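You operate a simulated robot arm through the tools that you are given. There is no shell and no other tool.

The job below is to be done with a simulated robot arm. You get a single attempt, and the scene is never put back.

Task
Seal the two open edges of the unit on the turntable.
Fine: suction on first and left on, one run an edge, feed off at the end, carriage at either end; dose lever, nozzle latch and plunger arm stay.

The check looks at the end state, three seconds after you hand in, the way a careful person would. Anything else that was tipped, shoved, dropped, spilled or broken makes it a failure. A push-on lid holds only when it is set on centred and level and pressed home; a screw cap is set on level and turned clockwise until tight.

Robot
A 7-joint arm with a fingered hand, fixed in place. Base frame: the origin is on the floor under the middle of its stand, x ahead of it, y to its left, z up. Lengths are in m, angles in degrees, forces in N, time in s.
With the tool pointing down near the work surface it reaches from about 0.1 to 0.6 m from the base axis. Its first joint turns from -166.0 to 166.0 degrees. Payload 4.9 kg.
The TCP is the grasp point between the finger pads, 0.032 m short of the fingertips. In the tool frame z runs along the fingers and y along their closing line. The gripper opens to 0.192 m; its body begins 0.089 m behind the TCP. The gripper is a hand of 3 fingers: y runs from the thumb to the fingers, the wrist lies at [0, 0, -0.267] in the tool frame, and closing takes about 1.5 s.
Orientation is that of the tool frame in the base frame, as a unit quaternion [w, x, y, z]. With the fingers straight down and closing along the base's y, the tool's x points along the base's -x, its y along +y and its z along -z.

Tools
- The arm moves only by the tool servo_tool. Its argument "plan" is a list of rows, each a list of 7 numbers: the shift along the tool's x, y, z in m, then the turn, a rotation vector about the tool's x, y, z in degrees, then the opening, from 0 (shut) to 1 (fully open). In form: [[tx, ty, tz, wx, wy, wz, fingers], ...]. A call has 1 to 20 rows; each row is the pose to reach, as a shift and turn from the pose commanded when the call began, along the tool's axes at that moment. Each row takes 0.2 s and may step no farther than 0.05 m and 8.6 degrees from the row before; otherwise, or with a gripper value out of range, the whole call is refused. A pose out of reach is approached as far as the arm can. The call stops where the force on the tool passes 40 N (or 10 N more than at its start, if that is more) or the arm is blocked; 0.2 s more then pass. The fingers move at their own pace (about 0.153 m/s each) and stop on an object; they squeeze with about 29 N. The grip force told is the motor's: it shows also when the fingers shut on nothing. Time passes only in rows, and 0.2 s behind the last, so rows that repeat a pose let the fingers close. It gives the time, the measured TCP pose, the force on the tool (base axes), the opening and the grip force at its end, in the units of the frame above (readings bear some noise), with the torque about the TCP (base axes, N m) and any sound that the robot's microphone picked up.
- Cameras (640 x 400 px; columns grow to the right, rows downward): "scene" is fixed at [0.2092, 0.5061, 1.3693]; the picture's right is [-0.54, -0.84, 0.00], its down [-0.54, 0.34, -0.77] and it looks along [0.65, -0.41, -0.64] (base axes); focal length 214 px, centre (320, 200). "wrist" rides on the gripper at [0.08, -0.046, -0.113] in the tool frame; the picture's right is [0.50, 0.87, 0.00], its down [-0.67, 0.39, -0.63] and it looks along [-0.55, 0.32, 0.78] (tool axes); focal length 226 px, centre (320, 200).
- capture(camera): a new picture of that camera. The clock stands still meanwhile.
- grasp_type(shape): the hand has 3 fingers and takes this shape, open, in about a second: jaw (thumb against the fingers, like two jaws); tri (thumb and two fingers); tip (a fingertip pinch); poke (one finger out to press); point (the index stretched); flat (the hand flat); cup (the hand cupped); fist (a fist). The gripper value then closes the fingers along that shape, each until it touches; the sizes above hold for jaw. It gives what a move gives, with no picture.
- locate(camera, pixels): for up to 12 pixels [column, row] of the newest picture of that camera ("zoom" is the newest enlarged one), the place [x, y, z] in the base frame of the surface seen there, good to about 0.002 m, but the place of the scene camera against the robot may be out by one fixed shift of up to 0.018 m in any direction. The clock stands still meanwhile.
- inspect(camera, box): a new picture of the part [left, top, right, bottom] of that camera's present view, enlarged. The clock stands still meanwhile.
- job_done(): hands the job in; it is judged then, once.

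Unless the task says otherwise, let go and move clear before handing in.

The tools are called after "Call:" as name(argument=value, ...) on one line, values as JSON. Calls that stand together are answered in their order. servo_tool: Moves the arm, as the interface text tells. Its arguments: {"type":"object","properties":{"plan":{"type":"array"}},"required":["plan"]} The other tools are called the same way: grasp_type (shape) gives the hand a shape; capture (camera) takes a picture; locate (camera, pixels) gives the place of the surface under pixels of a picture; inspect (camera, box) takes an enlarged picture of a part of a camera's view; job_done () hands the job in.

At the start:

```text
clock: 0.0
position: [0.4622, 0.2455, 1.2092]
orientation: [0.0, 0.0, 1.0, 0.0]
force: [0.6, 0.6, -0.3]
wrist_torque: [0.0, 0.01, -0.01]
grip_width: 0.1919
gripper_force: 0.0
shape: jaw
```

scene: 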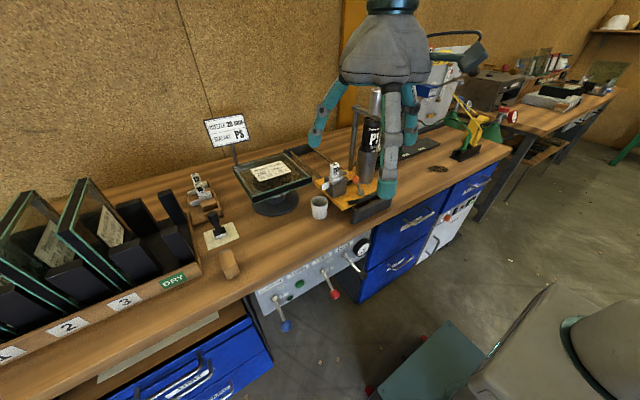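
wrist: 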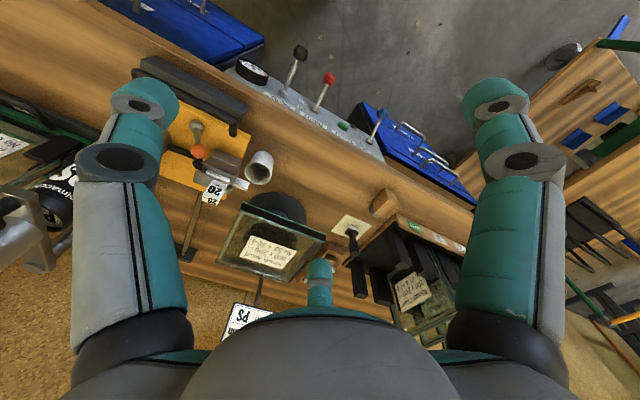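

The scene picture shows a workbench with a turntable holding a glass unit (around pixel 275,175), an orange carriage device with a cartridge (360,170), and a panel with levers (300,285). I'll take enlarged pictures first to understand the device.

Call:
inspect(camera="scene", box=[190, 100, 350, 200])

Call:
inspect(camera="scene", box=[290, 120, 450, 220])

Call:
inspect(camera="scene", box=[240, 220, 400, 320])

Call:
inspect(camera="scene", box=[400, 60, 560, 160])

Call:
inspect(camera="wrist", box=[140, 50, 400, 212])

```text
4.00 times, centred on (270, 150) of scene
```

zoom: 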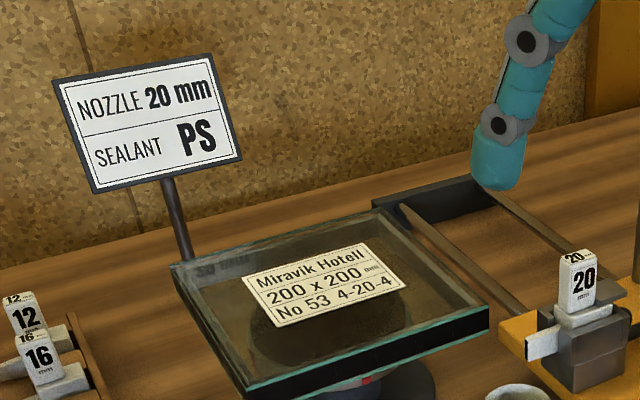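

```text
4.00 times, centred on (370, 170) of scene
```

zoom: 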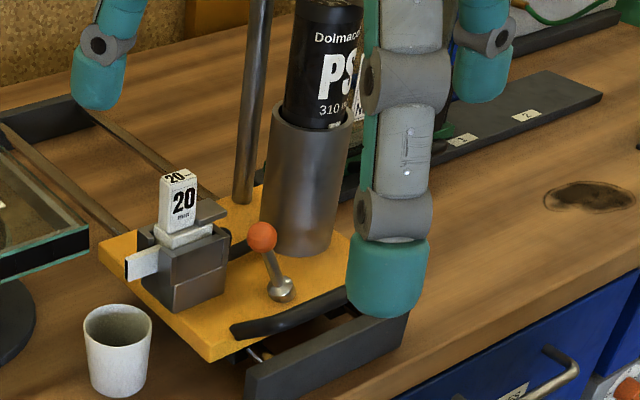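

```text
4.00 times, centred on (320, 270) of scene
```

zoom: 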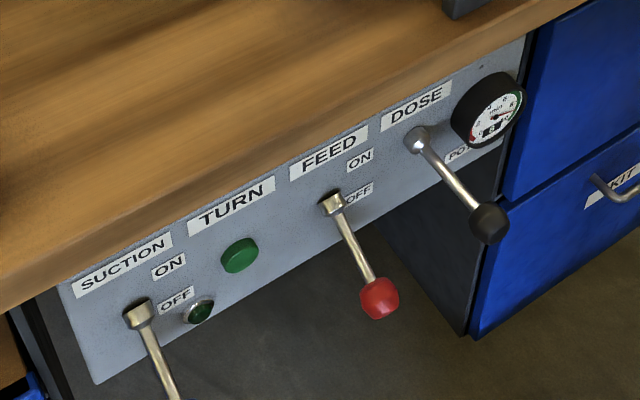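

```text
4.00 times, centred on (480, 110) of scene
```

zoom: 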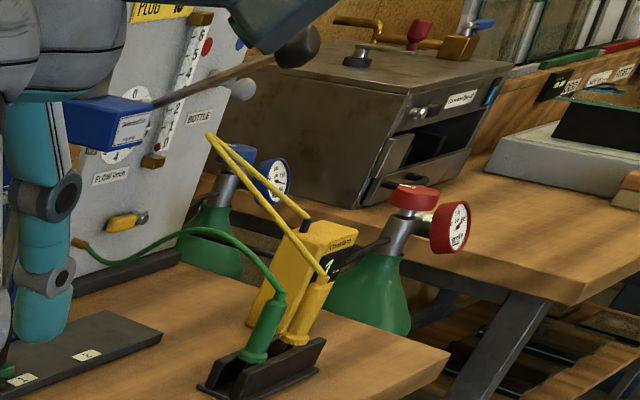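

```text
2.46 times, centred on (270, 131) of wrist
```

zoom: 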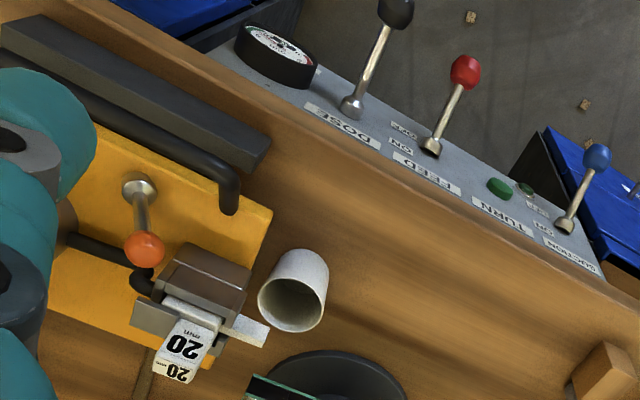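

The zooms show a panel with SUCTION (blue), TURN button, FEED (red), DOSE (black) and an orange carriage on two rails next to the turntable. I'll measure key points in the scene picture.

Call:
locate(camera="scene", pixels=[[286, 325], [275, 300], [300, 284], [334, 294], [324, 271], [362, 276], [345, 255], [362, 246], [289, 298], [262, 292], [369, 235], [250, 310]])

Call:
locate(camera="scene", pixels=[[233, 167], [284, 152], [311, 182], [251, 199], [270, 172], [300, 150], [356, 179], [361, 190], [335, 170], [324, 187], [342, 208], [319, 208]])

Call:
locate(camera="scene", pixels=[[294, 154], [318, 180], [302, 156], [330, 162], [316, 152], [285, 188], [281, 206], [352, 148], [351, 202], [375, 194], [355, 217], [392, 202]])

Call:
inspect(camera="scene", box=[225, 140, 321, 200])

Call:
inspect(camera="scene", box=[310, 150, 406, 210])

```text
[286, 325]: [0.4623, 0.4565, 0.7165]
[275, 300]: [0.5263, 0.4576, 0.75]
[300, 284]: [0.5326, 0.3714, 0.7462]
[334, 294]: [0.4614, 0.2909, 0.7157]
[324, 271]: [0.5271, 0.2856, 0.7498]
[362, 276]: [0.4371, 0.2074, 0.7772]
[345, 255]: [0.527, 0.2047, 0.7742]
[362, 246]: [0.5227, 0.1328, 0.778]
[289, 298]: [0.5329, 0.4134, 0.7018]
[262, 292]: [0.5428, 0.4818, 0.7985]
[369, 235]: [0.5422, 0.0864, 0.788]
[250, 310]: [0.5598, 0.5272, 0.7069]
```

```text
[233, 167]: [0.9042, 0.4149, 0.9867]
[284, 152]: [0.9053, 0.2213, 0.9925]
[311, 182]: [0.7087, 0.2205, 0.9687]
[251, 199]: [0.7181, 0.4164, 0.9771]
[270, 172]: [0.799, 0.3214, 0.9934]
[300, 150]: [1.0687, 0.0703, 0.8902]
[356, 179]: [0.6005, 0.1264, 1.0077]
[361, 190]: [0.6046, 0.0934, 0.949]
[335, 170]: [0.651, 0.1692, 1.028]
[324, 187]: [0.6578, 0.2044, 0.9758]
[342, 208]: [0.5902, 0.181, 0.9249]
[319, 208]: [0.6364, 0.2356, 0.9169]
```

```text
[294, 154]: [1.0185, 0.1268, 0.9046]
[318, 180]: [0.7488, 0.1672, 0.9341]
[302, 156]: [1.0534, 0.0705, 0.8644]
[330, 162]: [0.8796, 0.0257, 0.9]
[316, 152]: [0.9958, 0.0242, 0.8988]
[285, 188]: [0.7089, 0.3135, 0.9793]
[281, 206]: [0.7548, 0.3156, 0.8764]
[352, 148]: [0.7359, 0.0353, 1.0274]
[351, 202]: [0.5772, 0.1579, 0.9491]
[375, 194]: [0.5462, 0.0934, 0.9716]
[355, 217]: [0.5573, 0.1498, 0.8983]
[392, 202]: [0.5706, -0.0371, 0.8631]
```

```text
6.67 times, centred on (273, 170) of scene
```

zoom: 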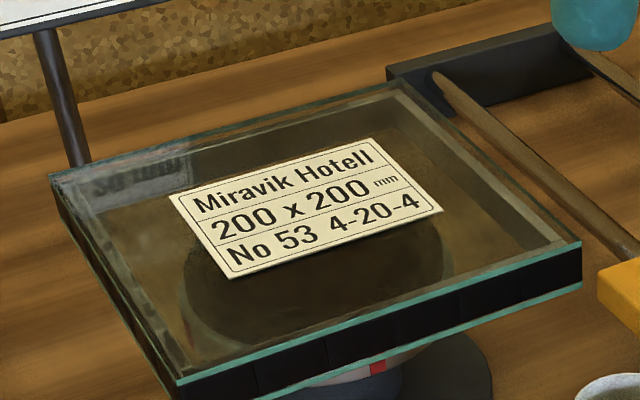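

```text
6.67 times, centred on (358, 180) of scene
```

zoom: 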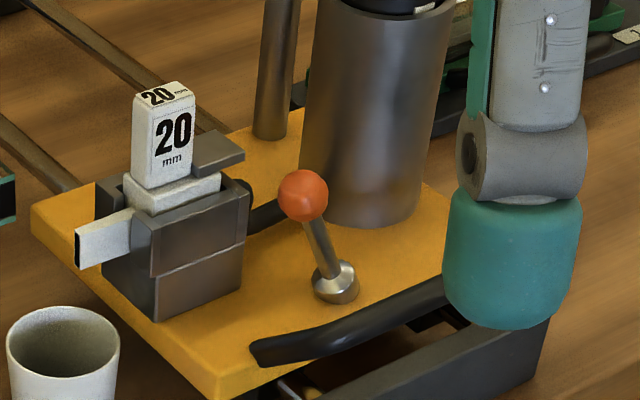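

The glass unit sits near x 0.71–0.90, y 0.22–0.42, z≈0.96–0.99; rails run along x and the carriage is at the near end. I'll zoom more on the panel, unit edges, handle and robot stand.

Call:
inspect(camera="scene", box=[320, 230, 384, 270])

Call:
inspect(camera="scene", box=[255, 275, 319, 315])

Call:
inspect(camera="scene", box=[235, 170, 315, 220])

Call:
inspect(camera="wrist", box=[200, 160, 360, 260])

Call:
inspect(camera="wrist", box=[100, 50, 260, 150])

Call:
inspect(camera="wrist", box=[220, 40, 420, 165])

Call:
locate(camera="scene", pixels=[[550, 320], [570, 350], [600, 320], [540, 380], [440, 350], [300, 245], [400, 195], [240, 270], [200, 300], [230, 262], [180, 230], [440, 165]])

```text
10.00 times, centred on (352, 250) of scene
```

zoom: 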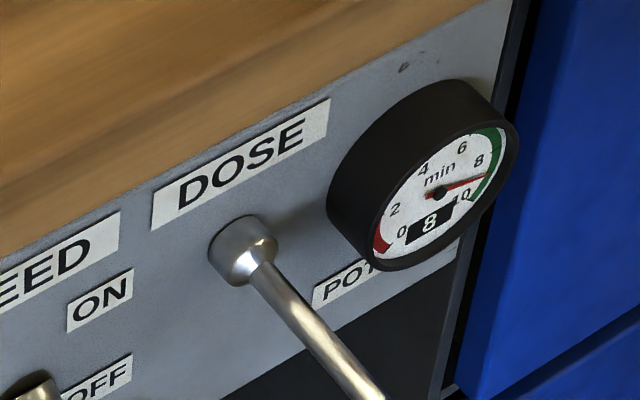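

```text
10.00 times, centred on (287, 295) of scene
```

zoom: 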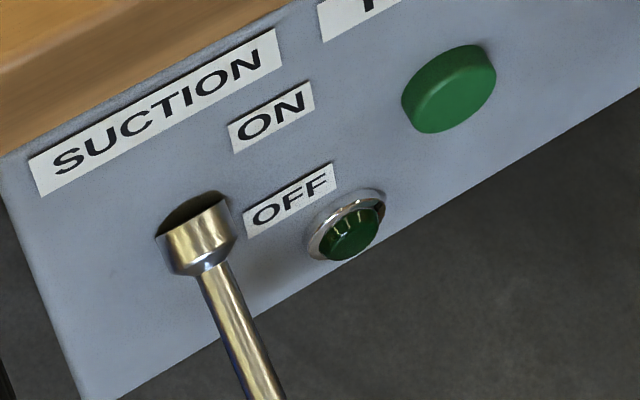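

```text
8.00 times, centred on (275, 195) of scene
```

zoom: 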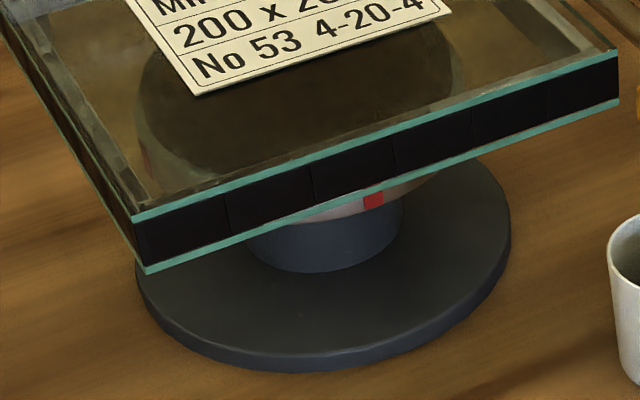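

```text
4.00 times, centred on (280, 210) of wrist
```

zoom: 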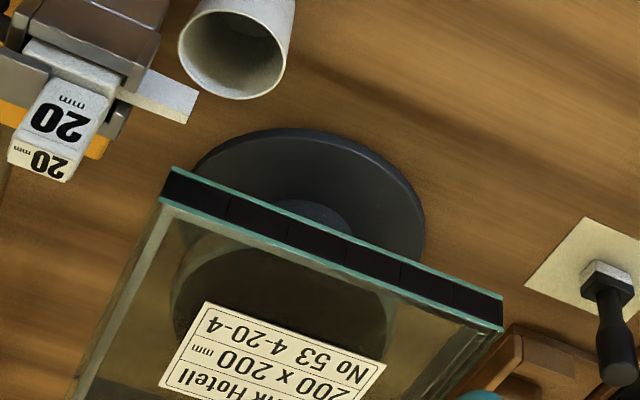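

```text
4.00 times, centred on (180, 100) of wrist
```

zoom: 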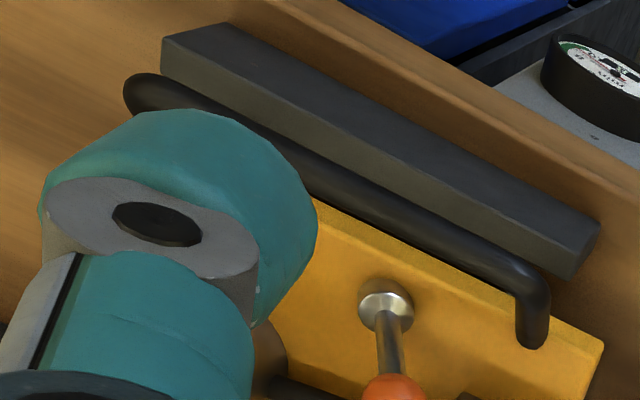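

```text
3.20 times, centred on (320, 102) of wrist
```

zoom: 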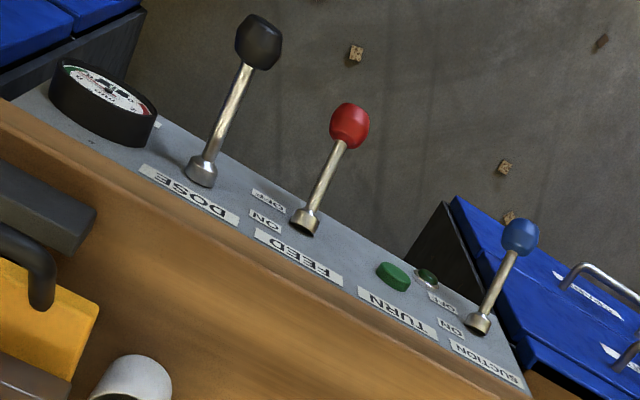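

```text
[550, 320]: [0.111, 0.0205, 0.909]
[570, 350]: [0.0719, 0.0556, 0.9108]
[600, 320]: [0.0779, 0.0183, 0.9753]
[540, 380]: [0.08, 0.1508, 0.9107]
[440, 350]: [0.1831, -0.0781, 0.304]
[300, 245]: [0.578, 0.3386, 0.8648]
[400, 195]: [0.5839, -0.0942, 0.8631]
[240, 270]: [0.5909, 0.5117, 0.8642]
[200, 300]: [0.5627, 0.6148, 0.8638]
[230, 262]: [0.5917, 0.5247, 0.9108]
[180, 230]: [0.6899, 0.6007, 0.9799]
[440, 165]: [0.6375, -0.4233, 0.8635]
```

The front (−x) edge shows a black segmented fill; I need to see the other three edges. I'll enlarge the left face in the scene view, and the -y face from the wrist camera.

Call:
inspect(camera="scene", box=[228, 160, 260, 205])

Call:
inspect(camera="wrist", box=[210, 195, 258, 270])

Call:
inspect(camera="scene", box=[320, 60, 480, 160])

```text
8.89 times, centred on (244, 182) of scene
```

zoom: 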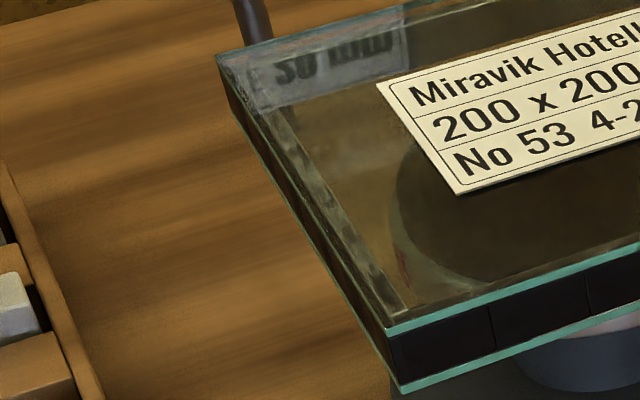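

```text
5.33 times, centred on (234, 232) of wrist
```

zoom: 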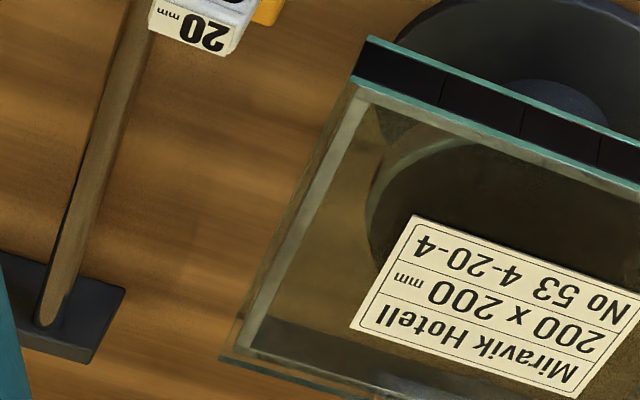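

```text
4.00 times, centred on (400, 110) of scene
```

zoom: 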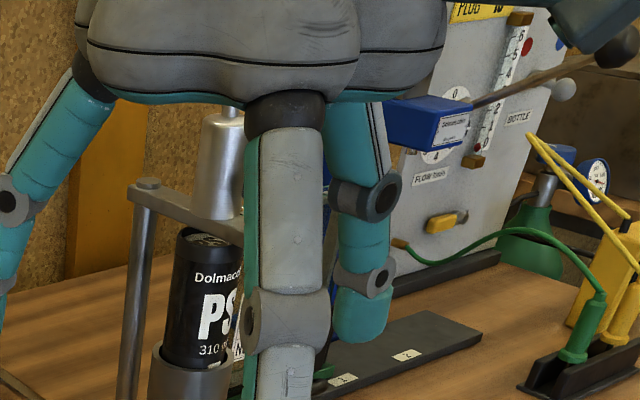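

The −y edge looks open (wood visible between panes). I'll enlarge the far corner and the +y edge more to see which other edge is open.

Call:
inspect(camera="wrist", box=[212, 245, 260, 275])

Call:
inspect(camera="wrist", box=[290, 220, 338, 250])

Call:
inspect(camera="scene", box=[256, 146, 304, 176])

Call:
inspect(camera="scene", box=[230, 160, 262, 180])

```text
13.33 times, centred on (236, 260) of wrist
```

zoom: 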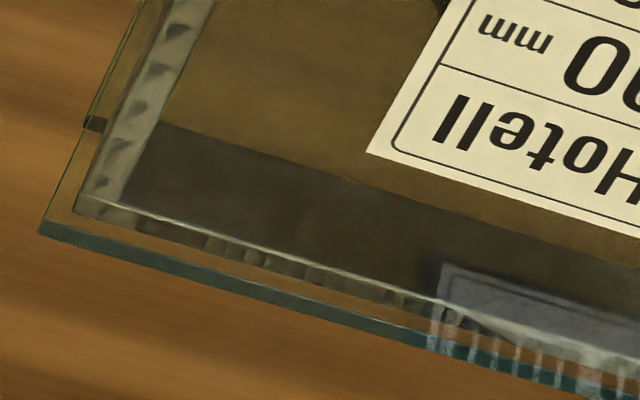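

```text
13.33 times, centred on (314, 235) of wrist
```

zoom: 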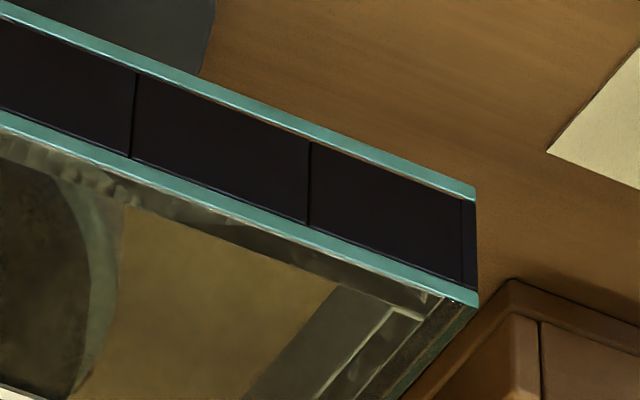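

```text
13.33 times, centred on (280, 161) of scene
```

zoom: 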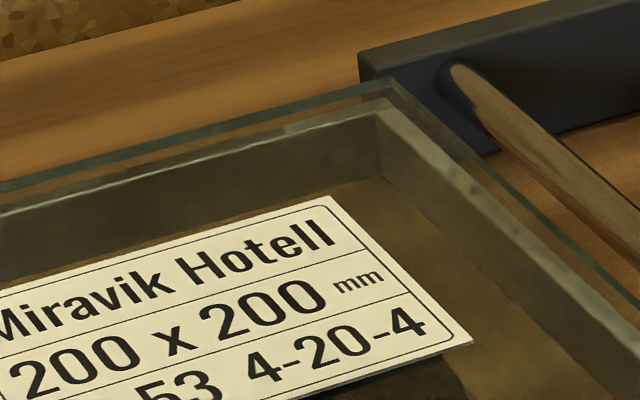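

```text
16.00 times, centred on (246, 170) of scene
```

zoom: 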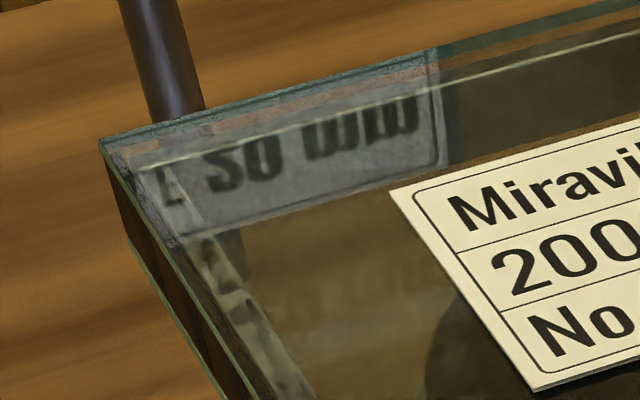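

The +y face and −x face carry black segments, while −y and +x show clear gaps, so those two adjacent edges are the open ones. I'll now use the (accurate) wrist camera to locate the panel controls, handle and unit.

Call:
locate(camera="wrist", pixels=[[300, 53], [286, 91], [329, 79], [316, 110], [342, 126], [382, 114], [370, 141], [353, 126], [283, 95], [256, 70], [240, 140], [258, 165]])

Call:
locate(camera="wrist", pixels=[[136, 73], [190, 104], [222, 118], [234, 133], [145, 62], [150, 80], [245, 110], [232, 128], [197, 127], [198, 151], [245, 185], [218, 190]])

Call:
locate(camera="wrist", pixels=[[243, 202], [325, 235], [219, 262], [250, 180], [270, 153], [245, 172], [180, 245], [193, 160], [200, 105], [250, 132], [180, 180], [300, 160]])

```text
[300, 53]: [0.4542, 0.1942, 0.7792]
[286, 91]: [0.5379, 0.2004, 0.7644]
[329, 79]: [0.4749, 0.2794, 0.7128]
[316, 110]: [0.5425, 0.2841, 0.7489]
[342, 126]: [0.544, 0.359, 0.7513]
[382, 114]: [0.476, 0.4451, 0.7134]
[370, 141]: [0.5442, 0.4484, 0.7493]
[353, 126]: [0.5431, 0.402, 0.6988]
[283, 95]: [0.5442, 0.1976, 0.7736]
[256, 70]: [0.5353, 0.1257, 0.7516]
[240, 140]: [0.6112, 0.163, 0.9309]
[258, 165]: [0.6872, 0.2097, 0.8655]
```

```text
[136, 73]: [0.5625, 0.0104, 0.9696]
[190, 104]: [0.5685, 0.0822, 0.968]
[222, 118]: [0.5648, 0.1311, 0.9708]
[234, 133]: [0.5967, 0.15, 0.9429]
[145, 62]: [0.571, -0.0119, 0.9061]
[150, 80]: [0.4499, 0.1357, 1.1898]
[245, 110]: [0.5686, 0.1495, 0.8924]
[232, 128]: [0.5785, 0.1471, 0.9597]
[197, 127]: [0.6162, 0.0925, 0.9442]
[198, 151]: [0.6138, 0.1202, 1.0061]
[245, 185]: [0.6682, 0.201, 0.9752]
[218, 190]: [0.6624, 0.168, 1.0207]
```

```text
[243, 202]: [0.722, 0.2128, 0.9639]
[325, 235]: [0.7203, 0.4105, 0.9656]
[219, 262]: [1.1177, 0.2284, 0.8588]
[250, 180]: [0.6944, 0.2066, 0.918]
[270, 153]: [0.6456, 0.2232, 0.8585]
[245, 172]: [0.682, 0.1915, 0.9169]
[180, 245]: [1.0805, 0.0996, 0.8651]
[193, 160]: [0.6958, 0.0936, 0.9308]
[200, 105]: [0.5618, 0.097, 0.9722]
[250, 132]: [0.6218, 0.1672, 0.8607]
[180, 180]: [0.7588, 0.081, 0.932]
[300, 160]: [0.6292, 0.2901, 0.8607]
```

The wrist camera gives the true positions: suction knob ≈(0.474,0.447,0.71), feed knob ≈(0.473,0.281,0.71), TURN button ≈(0.544,0.359,0.751), handle bar at x≈0.563, z≈0.962, y 0.01–0.147. I'll put the hand in the poke shape and see which finger sticks out.

Call:
grasp_type(shape="poke")

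Call:
capture(camera="scene")

Call:
capture(camera="wrist")

```text
clock: 0.9
position: [0.4618, 0.2459, 1.209]
orientation: [0.0, 0.001, 1.0, 0.001]
force: [0.2, -0.9, 0.2]
wrist_torque: [0.02, 0.0, 0.0]
grip_width: 0.0
gripper_force: 0.1
shape: poke
```

```text
taken
```

scene: 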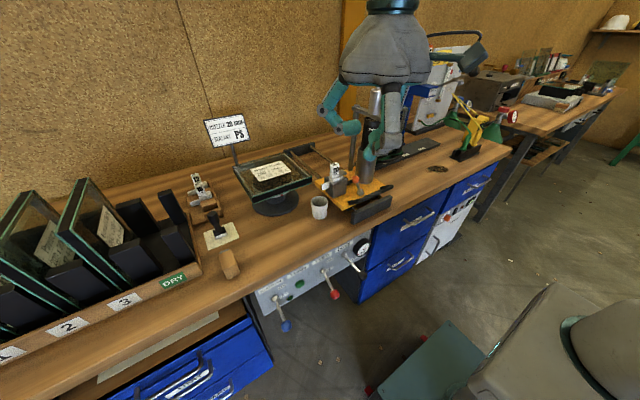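

```text
taken
```

wrist: 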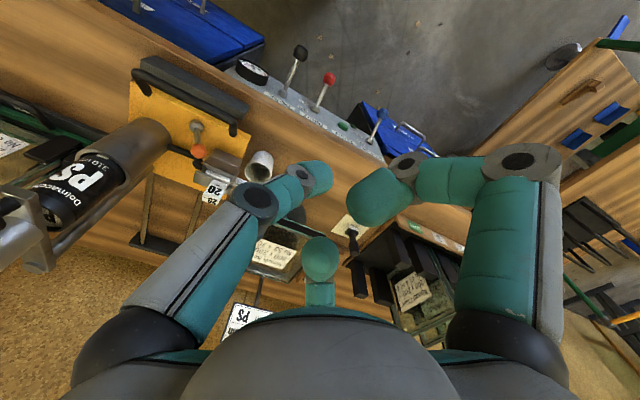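

In poke shape the left finger's tip is near pixel (318,178), the right one curls with tip near (372,200), and the third near (320,258). I'll measure those tips.

Call:
locate(camera="wrist", pixels=[[318, 170], [318, 188], [300, 185], [260, 200], [372, 190], [365, 205], [400, 180], [515, 165], [320, 255], [320, 290], [245, 230], [325, 178]])

Call:
inspect(camera="scene", box=[300, 50, 460, 180])

Call:
inspect(camera="wrist", box=[180, 130, 440, 300])

```text
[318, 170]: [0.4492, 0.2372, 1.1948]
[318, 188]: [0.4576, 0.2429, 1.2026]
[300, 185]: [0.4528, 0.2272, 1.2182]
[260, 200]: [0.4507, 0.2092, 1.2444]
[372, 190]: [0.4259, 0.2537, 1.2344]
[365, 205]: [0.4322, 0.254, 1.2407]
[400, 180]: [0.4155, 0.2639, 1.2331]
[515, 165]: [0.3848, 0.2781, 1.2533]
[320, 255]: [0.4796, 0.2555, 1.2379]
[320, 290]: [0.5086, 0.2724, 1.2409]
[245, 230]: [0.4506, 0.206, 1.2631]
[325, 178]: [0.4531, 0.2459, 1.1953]
```

```text
3.08 times, centred on (380, 115) of scene
```

zoom: 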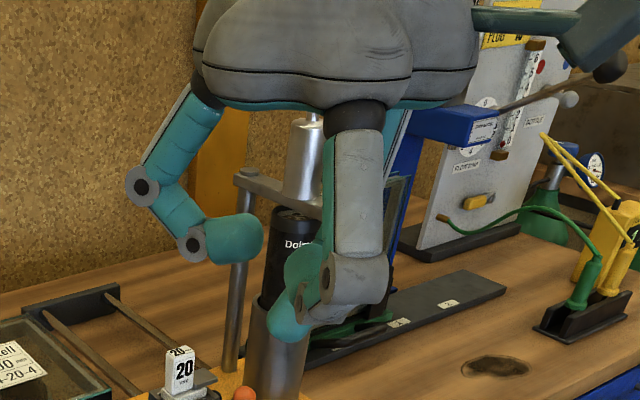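

```text
2.35 times, centred on (310, 215) of wrist
```

zoom: 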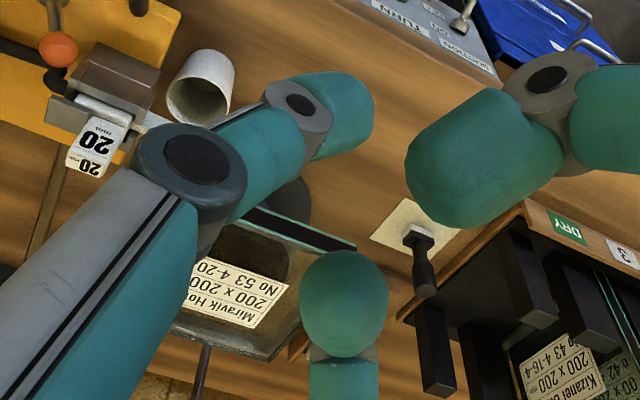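

The poke finger (thumb) extends only about 3 cm past the folded fingers, with its tip close to the TCP. I'll try the point shape, which may give a longer free finger.

Call:
grasp_type(shape="point")

Call:
capture(camera="wrist")

Call:
inspect(camera="scene", box=[300, 50, 460, 180])

```text
clock: 1.8
position: [0.462, 0.2464, 1.2087]
orientation: [0.0, 0.0, 1.0, 0.0]
force: [-0.1, 0.3, 0.2]
wrist_torque: [0.02, 0.01, 0.01]
grip_width: 0.1844
gripper_force: 0.1
shape: point
```

```text
taken
```

wrist: 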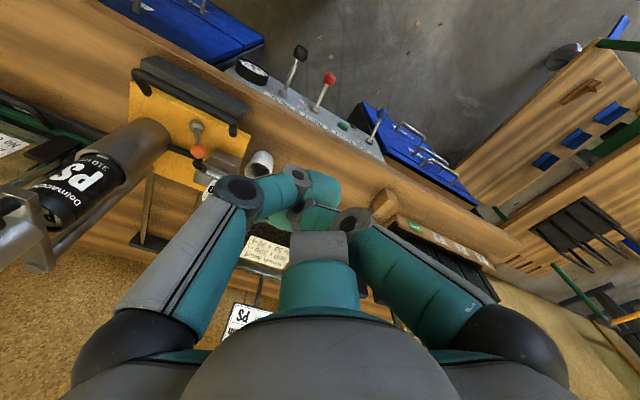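

```text
3.08 times, centred on (380, 115) of scene
```

zoom: 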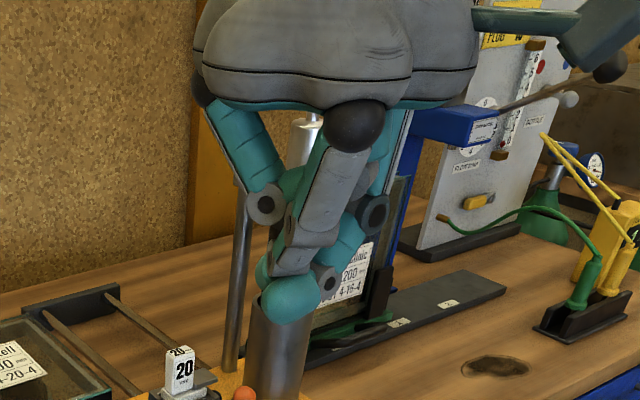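

The point shape seems to bunch all fingers together, perhaps still moving. I'll hold still for a second and look again.

Call:
servo_tool(plan=[[0, 0, 0, 0, 0, 0, 1], [0, 0, 0, 0, 0, 0, 1], [0, 0, 0, 0, 0, 0, 1]])

Call:
capture(camera="wrist")

Call:
inspect(camera="scene", box=[300, 50, 460, 180])

```text
clock: 2.6
position: [0.4617, 0.2439, 1.2089]
orientation: [0.0, -0.001, 1.0, 0.0]
force: [0.7, -0.2, 0.3]
wrist_torque: [0.01, 0.03, -0.03]
grip_width: 0.1845
gripper_force: 0.1
shape: point
```

```text
taken
```

wrist: 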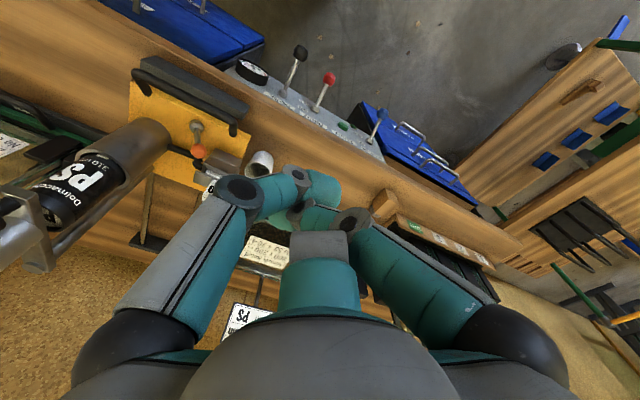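

```text
3.08 times, centred on (380, 115) of scene
```

zoom: 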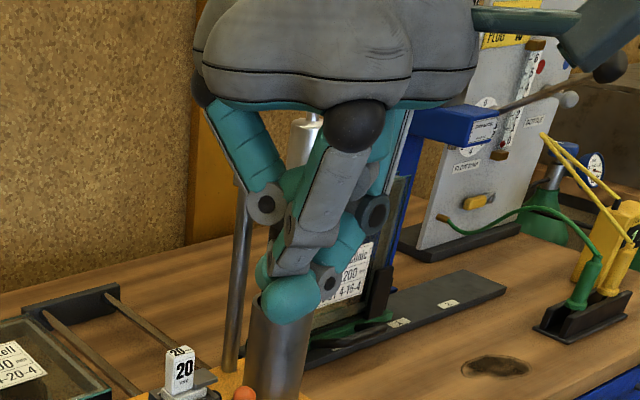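

The point shape is stable: fingers bundled with one tip at pixel (322,188). I'll measure how far that tip sticks out.

Call:
locate(camera="wrist", pixels=[[322, 178], [322, 195], [335, 190], [300, 178], [270, 190], [238, 190], [300, 215], [283, 215], [350, 220], [320, 245], [313, 200], [340, 185]])

Call:
inspect(camera="wrist", box=[220, 150, 380, 270])

```text
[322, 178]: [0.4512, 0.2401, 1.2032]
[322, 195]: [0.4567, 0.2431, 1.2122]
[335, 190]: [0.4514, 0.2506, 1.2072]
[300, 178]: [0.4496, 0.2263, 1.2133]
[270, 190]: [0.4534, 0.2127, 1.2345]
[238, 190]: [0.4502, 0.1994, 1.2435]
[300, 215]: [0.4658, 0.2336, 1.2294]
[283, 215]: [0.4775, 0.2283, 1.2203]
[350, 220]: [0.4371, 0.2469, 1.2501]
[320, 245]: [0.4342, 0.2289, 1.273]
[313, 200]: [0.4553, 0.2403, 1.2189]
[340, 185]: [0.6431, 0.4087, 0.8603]
```

```text
3.33 times, centred on (300, 210) of wrist
```

zoom: 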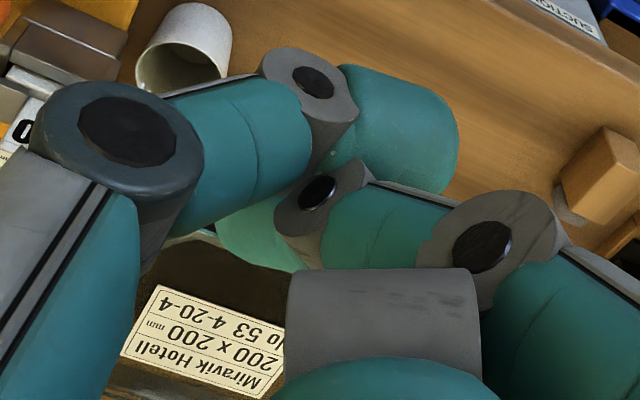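

The point bundle is not any longer than poke. I'll check a closed jaw as a long straight probe.

Call:
grasp_type(shape="jaw")

Call:
servo_tool(plan=[[0, 0, 0, 0, 0, 0, 0], [0, 0, 0, 0, 0, 0, 0], [0, 0, 0, 0, 0, 0, 0], [0, 0, 0, 0, 0, 0, 0], [0, 0, 0, 0, 0, 0, 0]])

Call:
capture(camera="wrist")

Call:
inspect(camera="scene", box=[300, 50, 460, 180])

```text
clock: 3.5
position: [0.4627, 0.2451, 1.208]
orientation: [0.0, 0.0, 1.0, 0.0]
force: [0.9, 0.4, 0.1]
wrist_torque: [-0.02, 0.01, 0.01]
grip_width: 0.1921
gripper_force: 0.0
shape: jaw
```

```text
clock: 4.7
position: [0.4616, 0.245, 1.2089]
orientation: [0.001, 0.0, 1.0, 0.001]
force: [-1.1, -0.1, -0.2]
wrist_torque: [0.02, -0.01, 0.02]
grip_width: 0.0
gripper_force: 28.9
shape: jaw
```

```text
taken
```

wrist: 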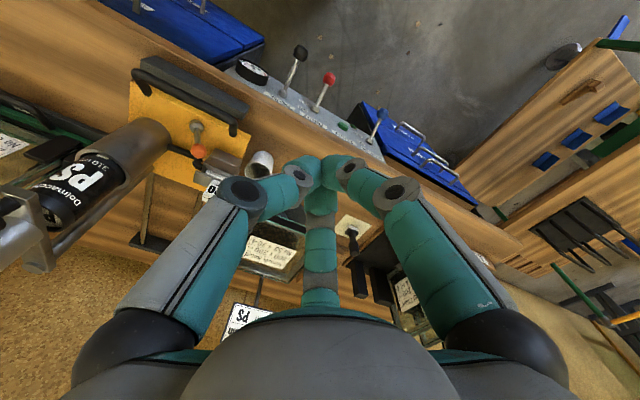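

```text
3.08 times, centred on (380, 115) of scene
```

zoom: 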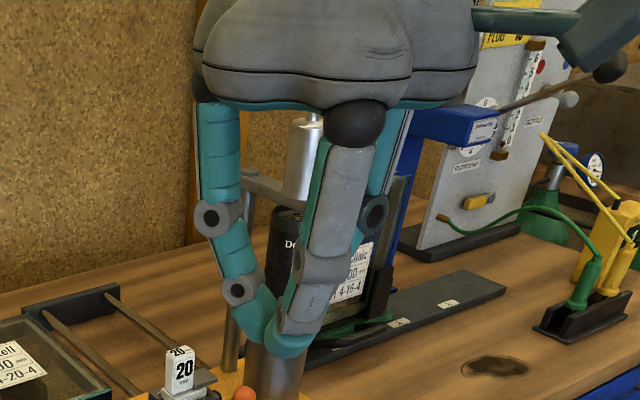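

Closed jaw makes a converging beak with tips near pixel (330,175). I'll measure its tip and knuckles.

Call:
locate(camera="wrist", pixels=[[300, 160], [320, 165], [345, 165], [360, 170], [300, 178], [240, 190], [402, 190], [320, 200], [320, 250], [335, 185], [265, 190], [375, 185]])

Call:
inspect(camera="wrist", box=[220, 140, 420, 290])

```text
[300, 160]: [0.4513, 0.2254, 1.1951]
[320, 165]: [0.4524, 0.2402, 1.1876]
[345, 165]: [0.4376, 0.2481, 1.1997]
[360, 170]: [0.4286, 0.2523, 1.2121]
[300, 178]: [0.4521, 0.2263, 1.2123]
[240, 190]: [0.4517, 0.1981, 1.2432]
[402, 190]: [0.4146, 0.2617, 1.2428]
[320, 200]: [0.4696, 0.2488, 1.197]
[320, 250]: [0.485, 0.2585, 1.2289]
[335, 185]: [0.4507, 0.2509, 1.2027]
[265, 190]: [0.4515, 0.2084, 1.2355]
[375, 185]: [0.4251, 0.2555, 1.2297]
```

```text
2.67 times, centred on (320, 215) of wrist
```

zoom: 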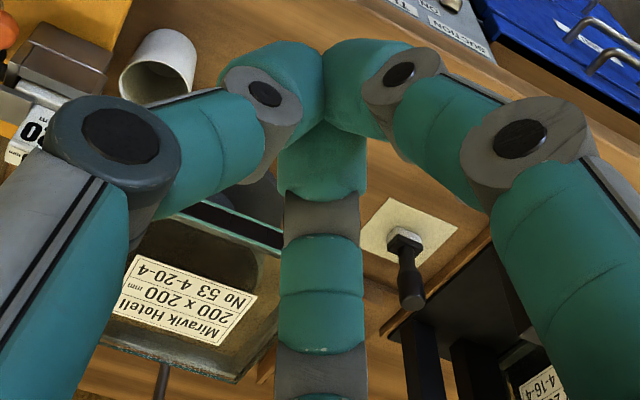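

The beak tips converge about 2.5–3 cm past the TCP, so it is a good probe. I'll check the space around the suction lever (blue drawers to its left at pixel (410,140)) and the gauge/dose side before moving in.

Call:
locate(camera="wrist", pixels=[[395, 125], [410, 125], [430, 150], [445, 165], [420, 165], [380, 140], [365, 105], [440, 185], [265, 92], [170, 60], [345, 135], [400, 175]])

Call:
inspect(camera="scene", box=[90, 290, 350, 400])

Call:
inspect(camera="wrist", box=[340, 80, 500, 200])

```text
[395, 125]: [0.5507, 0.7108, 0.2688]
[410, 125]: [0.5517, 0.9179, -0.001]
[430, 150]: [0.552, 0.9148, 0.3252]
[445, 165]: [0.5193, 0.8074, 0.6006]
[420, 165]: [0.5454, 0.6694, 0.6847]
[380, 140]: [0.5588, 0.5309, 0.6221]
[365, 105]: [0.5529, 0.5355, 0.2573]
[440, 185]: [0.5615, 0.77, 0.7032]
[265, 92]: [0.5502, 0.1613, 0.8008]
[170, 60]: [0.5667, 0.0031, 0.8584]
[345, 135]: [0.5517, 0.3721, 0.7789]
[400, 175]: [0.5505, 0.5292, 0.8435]
```

```text
2.46 times, centred on (220, 345) of scene
```

zoom: 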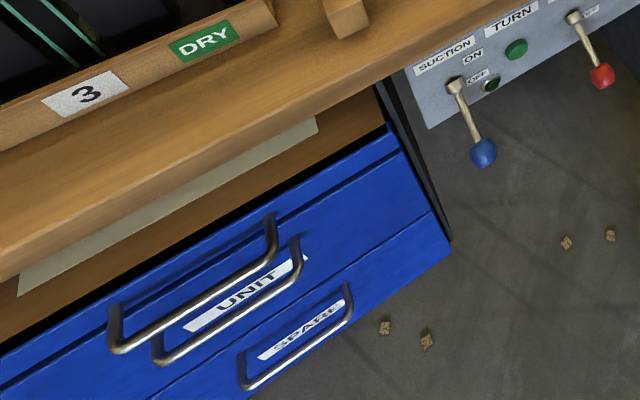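

```text
3.33 times, centred on (420, 140) of wrist
```

zoom: 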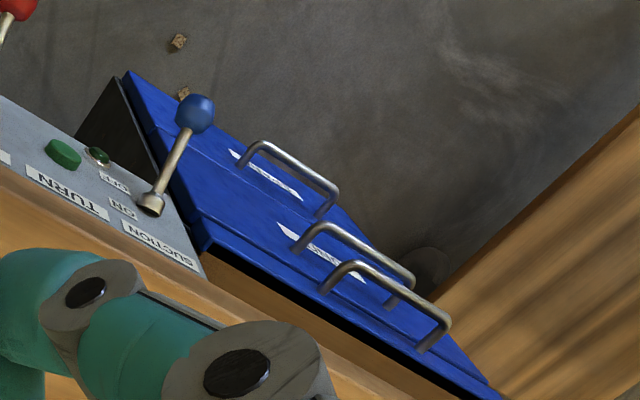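

The area in front of the panel is free (drawer handles only at y>0.6). Next I'll spin the hand 170° about its axis so the camera ends up on the upper side when I tilt forward.

Call:
servo_tool(plan=[[0, 0, 0, 0, 0, 8.5, 0], [0, 0, 0, 0, 0, 17, 0], [0, 0, 0, 0, 0, 25.5, 0], [0, 0, 0, 0, 0, 34, 0], [0, 0, 0, 0, 0, 42.5, 0], [0, 0, 0, 0, 0, 51, 0], [0, 0, 0, 0, 0, 59.5, 0], [0, 0, 0, 0, 0, 68, 0], [0, 0, 0, 0, 0, 76.5, 0], [0, 0, 0, 0, 0, 85, 0], [0, 0, 0, 0, 0, 93.5, 0], [0, 0, 0, 0, 0, 102, 0], [0, 0, 0, 0, 0, 110.5, 0], [0, 0, 0, 0, 0, 119, 0], [0, 0, 0, 0, 0, 127.5, 0], [0, 0, 0, 0, 0, 136, 0], [0, 0, 0, 0, 0, 144.5, 0], [0, 0, 0, 0, 0, 153, 0], [0, 0, 0, 0, 0, 161.5, 0], [0, 0, 0, 0, 0, 170, 0]])

```text
clock: 8.9
position: [0.4619, 0.2444, 1.2083]
orientation: [0.0, 0.996, 0.087, -0.001]
force: [0.5, -0.4, -0.5]
wrist_torque: [0.01, -0.02, 0.02]
grip_width: 0.0002
gripper_force: 28.9
shape: jaw
```

The spin went freely to 170°. I'll finish the last 10° of spin.

Call:
servo_tool(plan=[[0, 0, 0, 0, 0, 5, 0], [0, 0, 0, 0, 0, 10, 0]])

```text
clock: 9.5
position: [0.4618, 0.2454, 1.2098]
orientation: [0.001, 1.0, -0.001, -0.001]
force: [-0.8, -0.3, -0.5]
wrist_torque: [0.0, 0.01, 0.0]
grip_width: 0.0
gripper_force: 29.0
shape: jaw
```

Now the tool axes are x=+X, y=−Y, z down. I'll tilt forward 65° while moving to a point in front of the suction lever, at about (0.34, 0.449, 0.85).

Call:
servo_tool(plan=[[-0.0122, -0.0204, 0.036, 0, 6.5, 0, 0], [-0.0244, -0.0408, 0.072, 0, 13, 0, 0], [-0.0366, -0.0612, 0.108, 0, 19.5, 0, 0], [-0.0488, -0.0816, 0.144, 0, 26, 0, 0], [-0.061, -0.102, 0.18, 0, 32.5, 0, 0], [-0.0732, -0.1224, 0.216, 0, 39, 0, 0], [-0.0854, -0.1428, 0.252, 0, 45.5, 0, 0], [-0.0976, -0.1632, 0.288, 0, 52, 0, 0], [-0.1098, -0.1836, 0.324, 0, 58.5, 0, 0], [-0.122, -0.204, 0.36, 0, 65, 0, 0]])

Call:
capture(camera="wrist")

Call:
capture(camera="scene")

```text
clock: 11.9
position: [0.4754, 0.4702, 1.1301]
orientation: [0.038, 0.878, 0.05, 0.475]
force: [-0.1, -0.4, -0.6]
wrist_torque: [0.01, -0.03, 0.01]
grip_width: 0.0
gripper_force: 29.1
shape: jaw
out of reach, approached as far as the arm can: row 6, 7, 8, 9, 10
stopped in row 10: the arm was blocked; the commanded pose is now the measured one
```

```text
taken
```

wrist: 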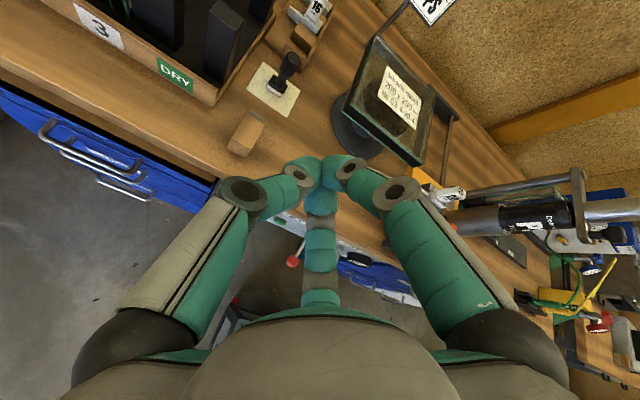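

```text
taken
```

scene: 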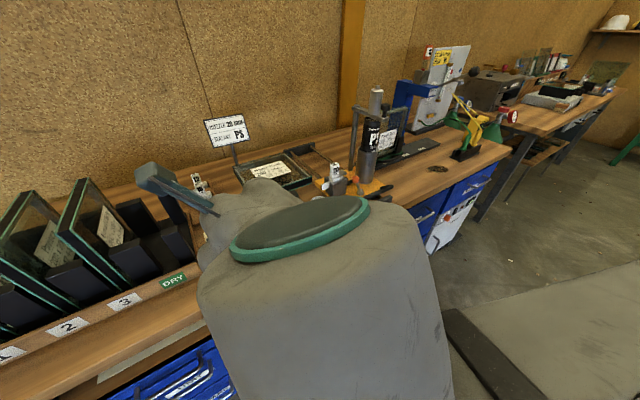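

The arm couldn't reach that sideways posture (wrist at azimuth ~70° while pointing +X); it stopped at (0.475, 0.470, 1.130) tilted 33° below horizontal. I'll yaw the hand about the vertical by 43° so it points radially outward, which is far easier for the arm.

Call:
servo_tool(plan=[[0, 0, 0, 5.95, 0.82, -3.92, 0], [0, 0, 0, 11.9, 1.63, -7.83, 0], [0, 0, 0, 17.85, 2.45, -11.75, 0], [0, 0, 0, 23.8, 3.27, -15.67, 0], [0, 0, 0, 29.75, 4.08, -19.58, 0], [0, 0, 0, 35.7, 4.9, -23.5, 0]])

Call:
capture(camera="wrist")

Call:
capture(camera="scene")

```text
clock: 13.3
position: [0.4769, 0.4704, 1.1301]
orientation: [-0.138, 0.799, 0.367, 0.456]
force: [-0.5, -0.1, -0.3]
wrist_torque: [0.04, -0.04, 0.02]
grip_width: 0.0002
gripper_force: 28.9
shape: jaw
```

```text
taken
```

wrist: 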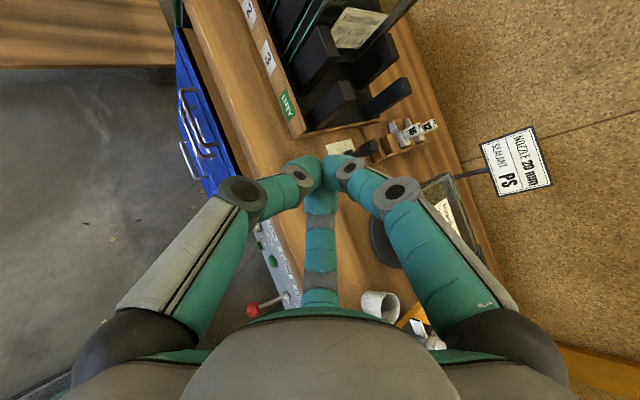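

```text
taken
```

scene: 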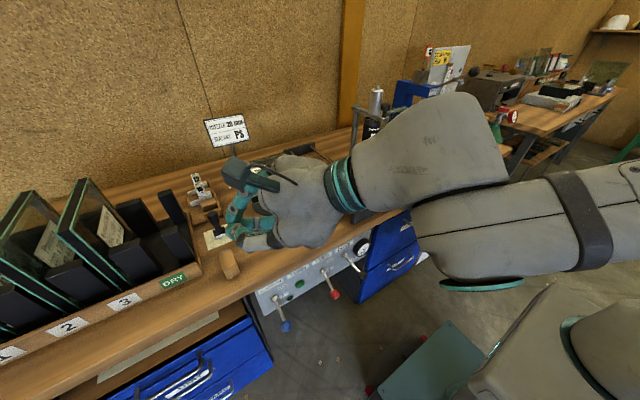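

The arm now reaches outward comfortably, with tool direction (0.63, 0.56, −0.55). I suspect the last joint was near its limit from spinning one way, so I'll unwind it by turning back 360° in three steps while retreating a little.

Call:
servo_tool(plan=[[0, 0.003, -0.009, 0, 0, -8, 0], [0, 0.006, -0.018, 0, 0, -16, 0], [-0.001, 0.009, -0.027, 0, 0, -24, 0], [-0.001, 0.012, -0.036, 0, 0, -32, 0], [-0.001, 0.015, -0.045, 0, 0, -40, 0], [-0.002, 0.018, -0.054, 0, 0, -48, 0], [-0.002, 0.021, -0.063, 0, 0, -56, 0], [-0.002, 0.024, -0.072, 0, 0, -64, 0], [-0.003, 0.027, -0.081, 0, 0, -72, 0], [-0.003, 0.03, -0.09, 0, 0, -80, 0], [-0.003, 0.033, -0.099, 0, 0, -88, 0], [-0.003, 0.036, -0.108, 0, 0, -96, 0], [-0.004, 0.039, -0.117, 0, 0, -104, 0], [-0.004, 0.042, -0.125, 0, 0, -112, 0], [-0.004, 0.042, -0.125, 0, 0, -120, 0]])

Call:
servo_tool(plan=[[0, 0, 0, 0, 0, -8, 0], [0, 0, 0, 0, 0, -16, 0], [0, 0, 0, 0, 0, -24, 0], [0, 0, 0, 0, 0, -32, 0], [0, 0, 0, 0, 0, -40, 0], [0, 0, 0, 0, 0, -48, 0], [0, 0, 0, 0, 0, -56, 0], [0, 0, 0, 0, 0, -64, 0], [0, 0, 0, 0, 0, -72, 0], [0, 0, 0, 0, 0, -80, 0], [0, 0, 0, 0, 0, -88, 0], [0, 0, 0, 0, 0, -96, 0], [0, 0, 0, 0, 0, -104, 0], [0, 0, 0, 0, 0, -112, 0], [0, 0, 0, 0, 0, -120, 0]])

Call:
servo_tool(plan=[[0, 0, 0, 0, 0, -8, 0], [0, 0, 0, 0, 0, -16, 0], [0, 0, 0, 0, 0, -24, 0], [0, 0, 0, 0, 0, -32, 0], [0, 0, 0, 0, 0, -40, 0], [0, 0, 0, 0, 0, -48, 0], [0, 0, 0, 0, 0, -56, 0], [0, 0, 0, 0, 0, -64, 0], [0, 0, 0, 0, 0, -72, 0], [0, 0, 0, 0, 0, -80, 0], [0, 0, 0, 0, 0, -88, 0], [0, 0, 0, 0, 0, -96, 0], [0, 0, 0, 0, 0, -104, 0], [0, 0, 0, 0, 0, -112, 0], [0, 0, 0, 0, 0, -120, 0]])

```text
clock: 16.5
position: [0.4255, 0.3697, 1.2009]
orientation: [0.326, 0.079, 0.876, 0.348]
force: [0.4, -0.2, 1.0]
wrist_torque: [-0.03, -0.04, -0.01]
grip_width: 0.0
gripper_force: 29.2
shape: jaw
```

```text
clock: 19.7
position: [0.4259, 0.3684, 1.2021]
orientation: [-0.464, 0.719, -0.507, 0.109]
force: [-0.8, 0.0, 0.1]
wrist_torque: [0.01, 0.0, -0.01]
grip_width: 0.0003
gripper_force: 29.1
shape: jaw
```

```text
clock: 22.9
position: [0.4284, 0.3729, 1.2071]
orientation: [-0.166, 0.81, 0.337, 0.451]
force: [-1.9, 0.0, -4.0]
wrist_torque: [0.16, -0.48, -0.05]
grip_width: 0.0
gripper_force: 29.2
shape: jaw
out of reach, approached as far as the arm can: row 8, 9, 10, 11, 12, 13, 14
```

The turn finished but parts of it were out of reach and a small torque shows. I'll look at the arm before going on.

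Call:
capture(camera="scene")

Call:
capture(camera="wrist")

```text
taken
```

scene: 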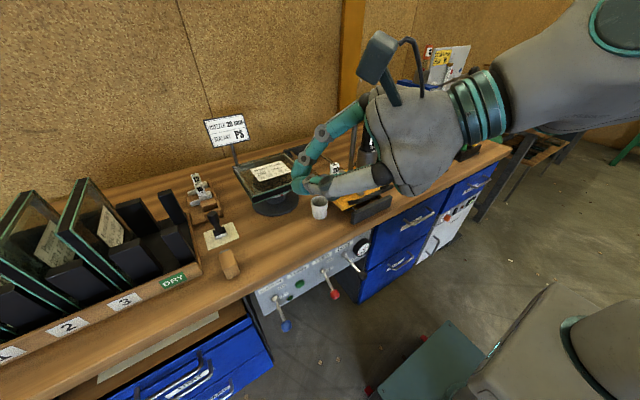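

```text
taken
```

wrist: 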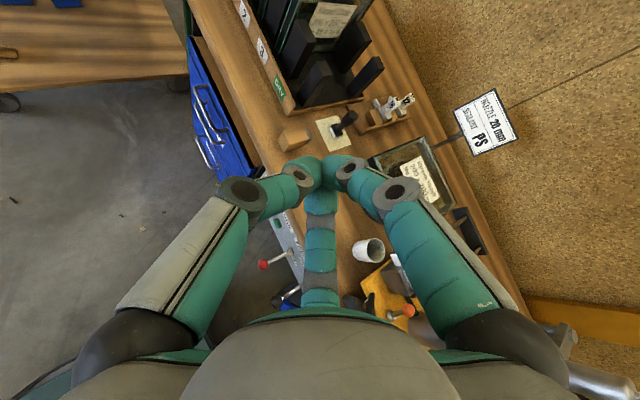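

The arm is now in a different, higher-elbow posture with the hand near (0.43, 0.37, 1.21). I'll turn it to azimuth ~20°, 45° down, open a little, and descend to in front of the suction knob (≈(0.377, 0.413, 0.81)).

Call:
servo_tool(plan=[[-0.0374, -0.0087, 0.0228, -2.13, -1.47, 1.37, 0], [-0.0749, -0.0173, 0.0456, -4.27, -2.93, 2.73, 0], [-0.1123, -0.026, 0.0683, -6.4, -4.4, 4.1, 0], [-0.1498, -0.0347, 0.0911, -8.53, -5.87, 5.47, 0.1], [-0.1872, -0.0433, 0.1139, -10.67, -7.33, 6.83, 0.2], [-0.2247, -0.052, 0.1367, -12.8, -8.8, 8.2, 0.3], [-0.2621, -0.0607, 0.1594, -14.93, -10.27, 9.57, 0.35], [-0.2996, -0.0693, 0.1822, -17.07, -11.73, 10.93, 0.35], [-0.337, -0.078, 0.205, -19.2, -13.2, 12.3, 0.35]])

Call:
capture(camera="scene")

Call:
capture(camera="wrist")

```text
clock: 24.9
position: [0.3942, 0.3804, 0.8001]
orientation: [-0.009, 0.891, 0.213, 0.4]
force: [0.6, 0.1, -0.3]
wrist_torque: [0.0, 0.02, -0.03]
grip_width: 0.0669
gripper_force: 0.0
shape: jaw
```

```text
taken
```

scene: 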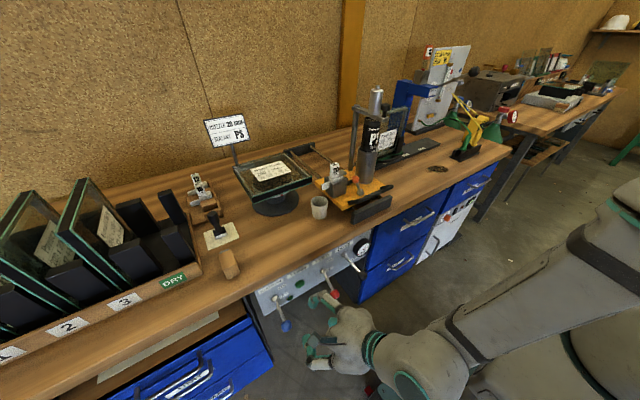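

```text
taken
```

wrist: 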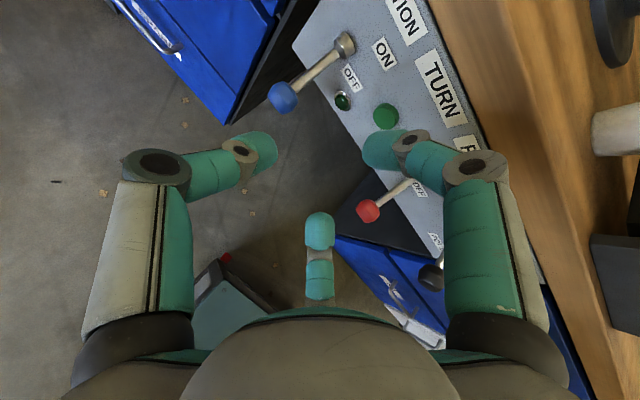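

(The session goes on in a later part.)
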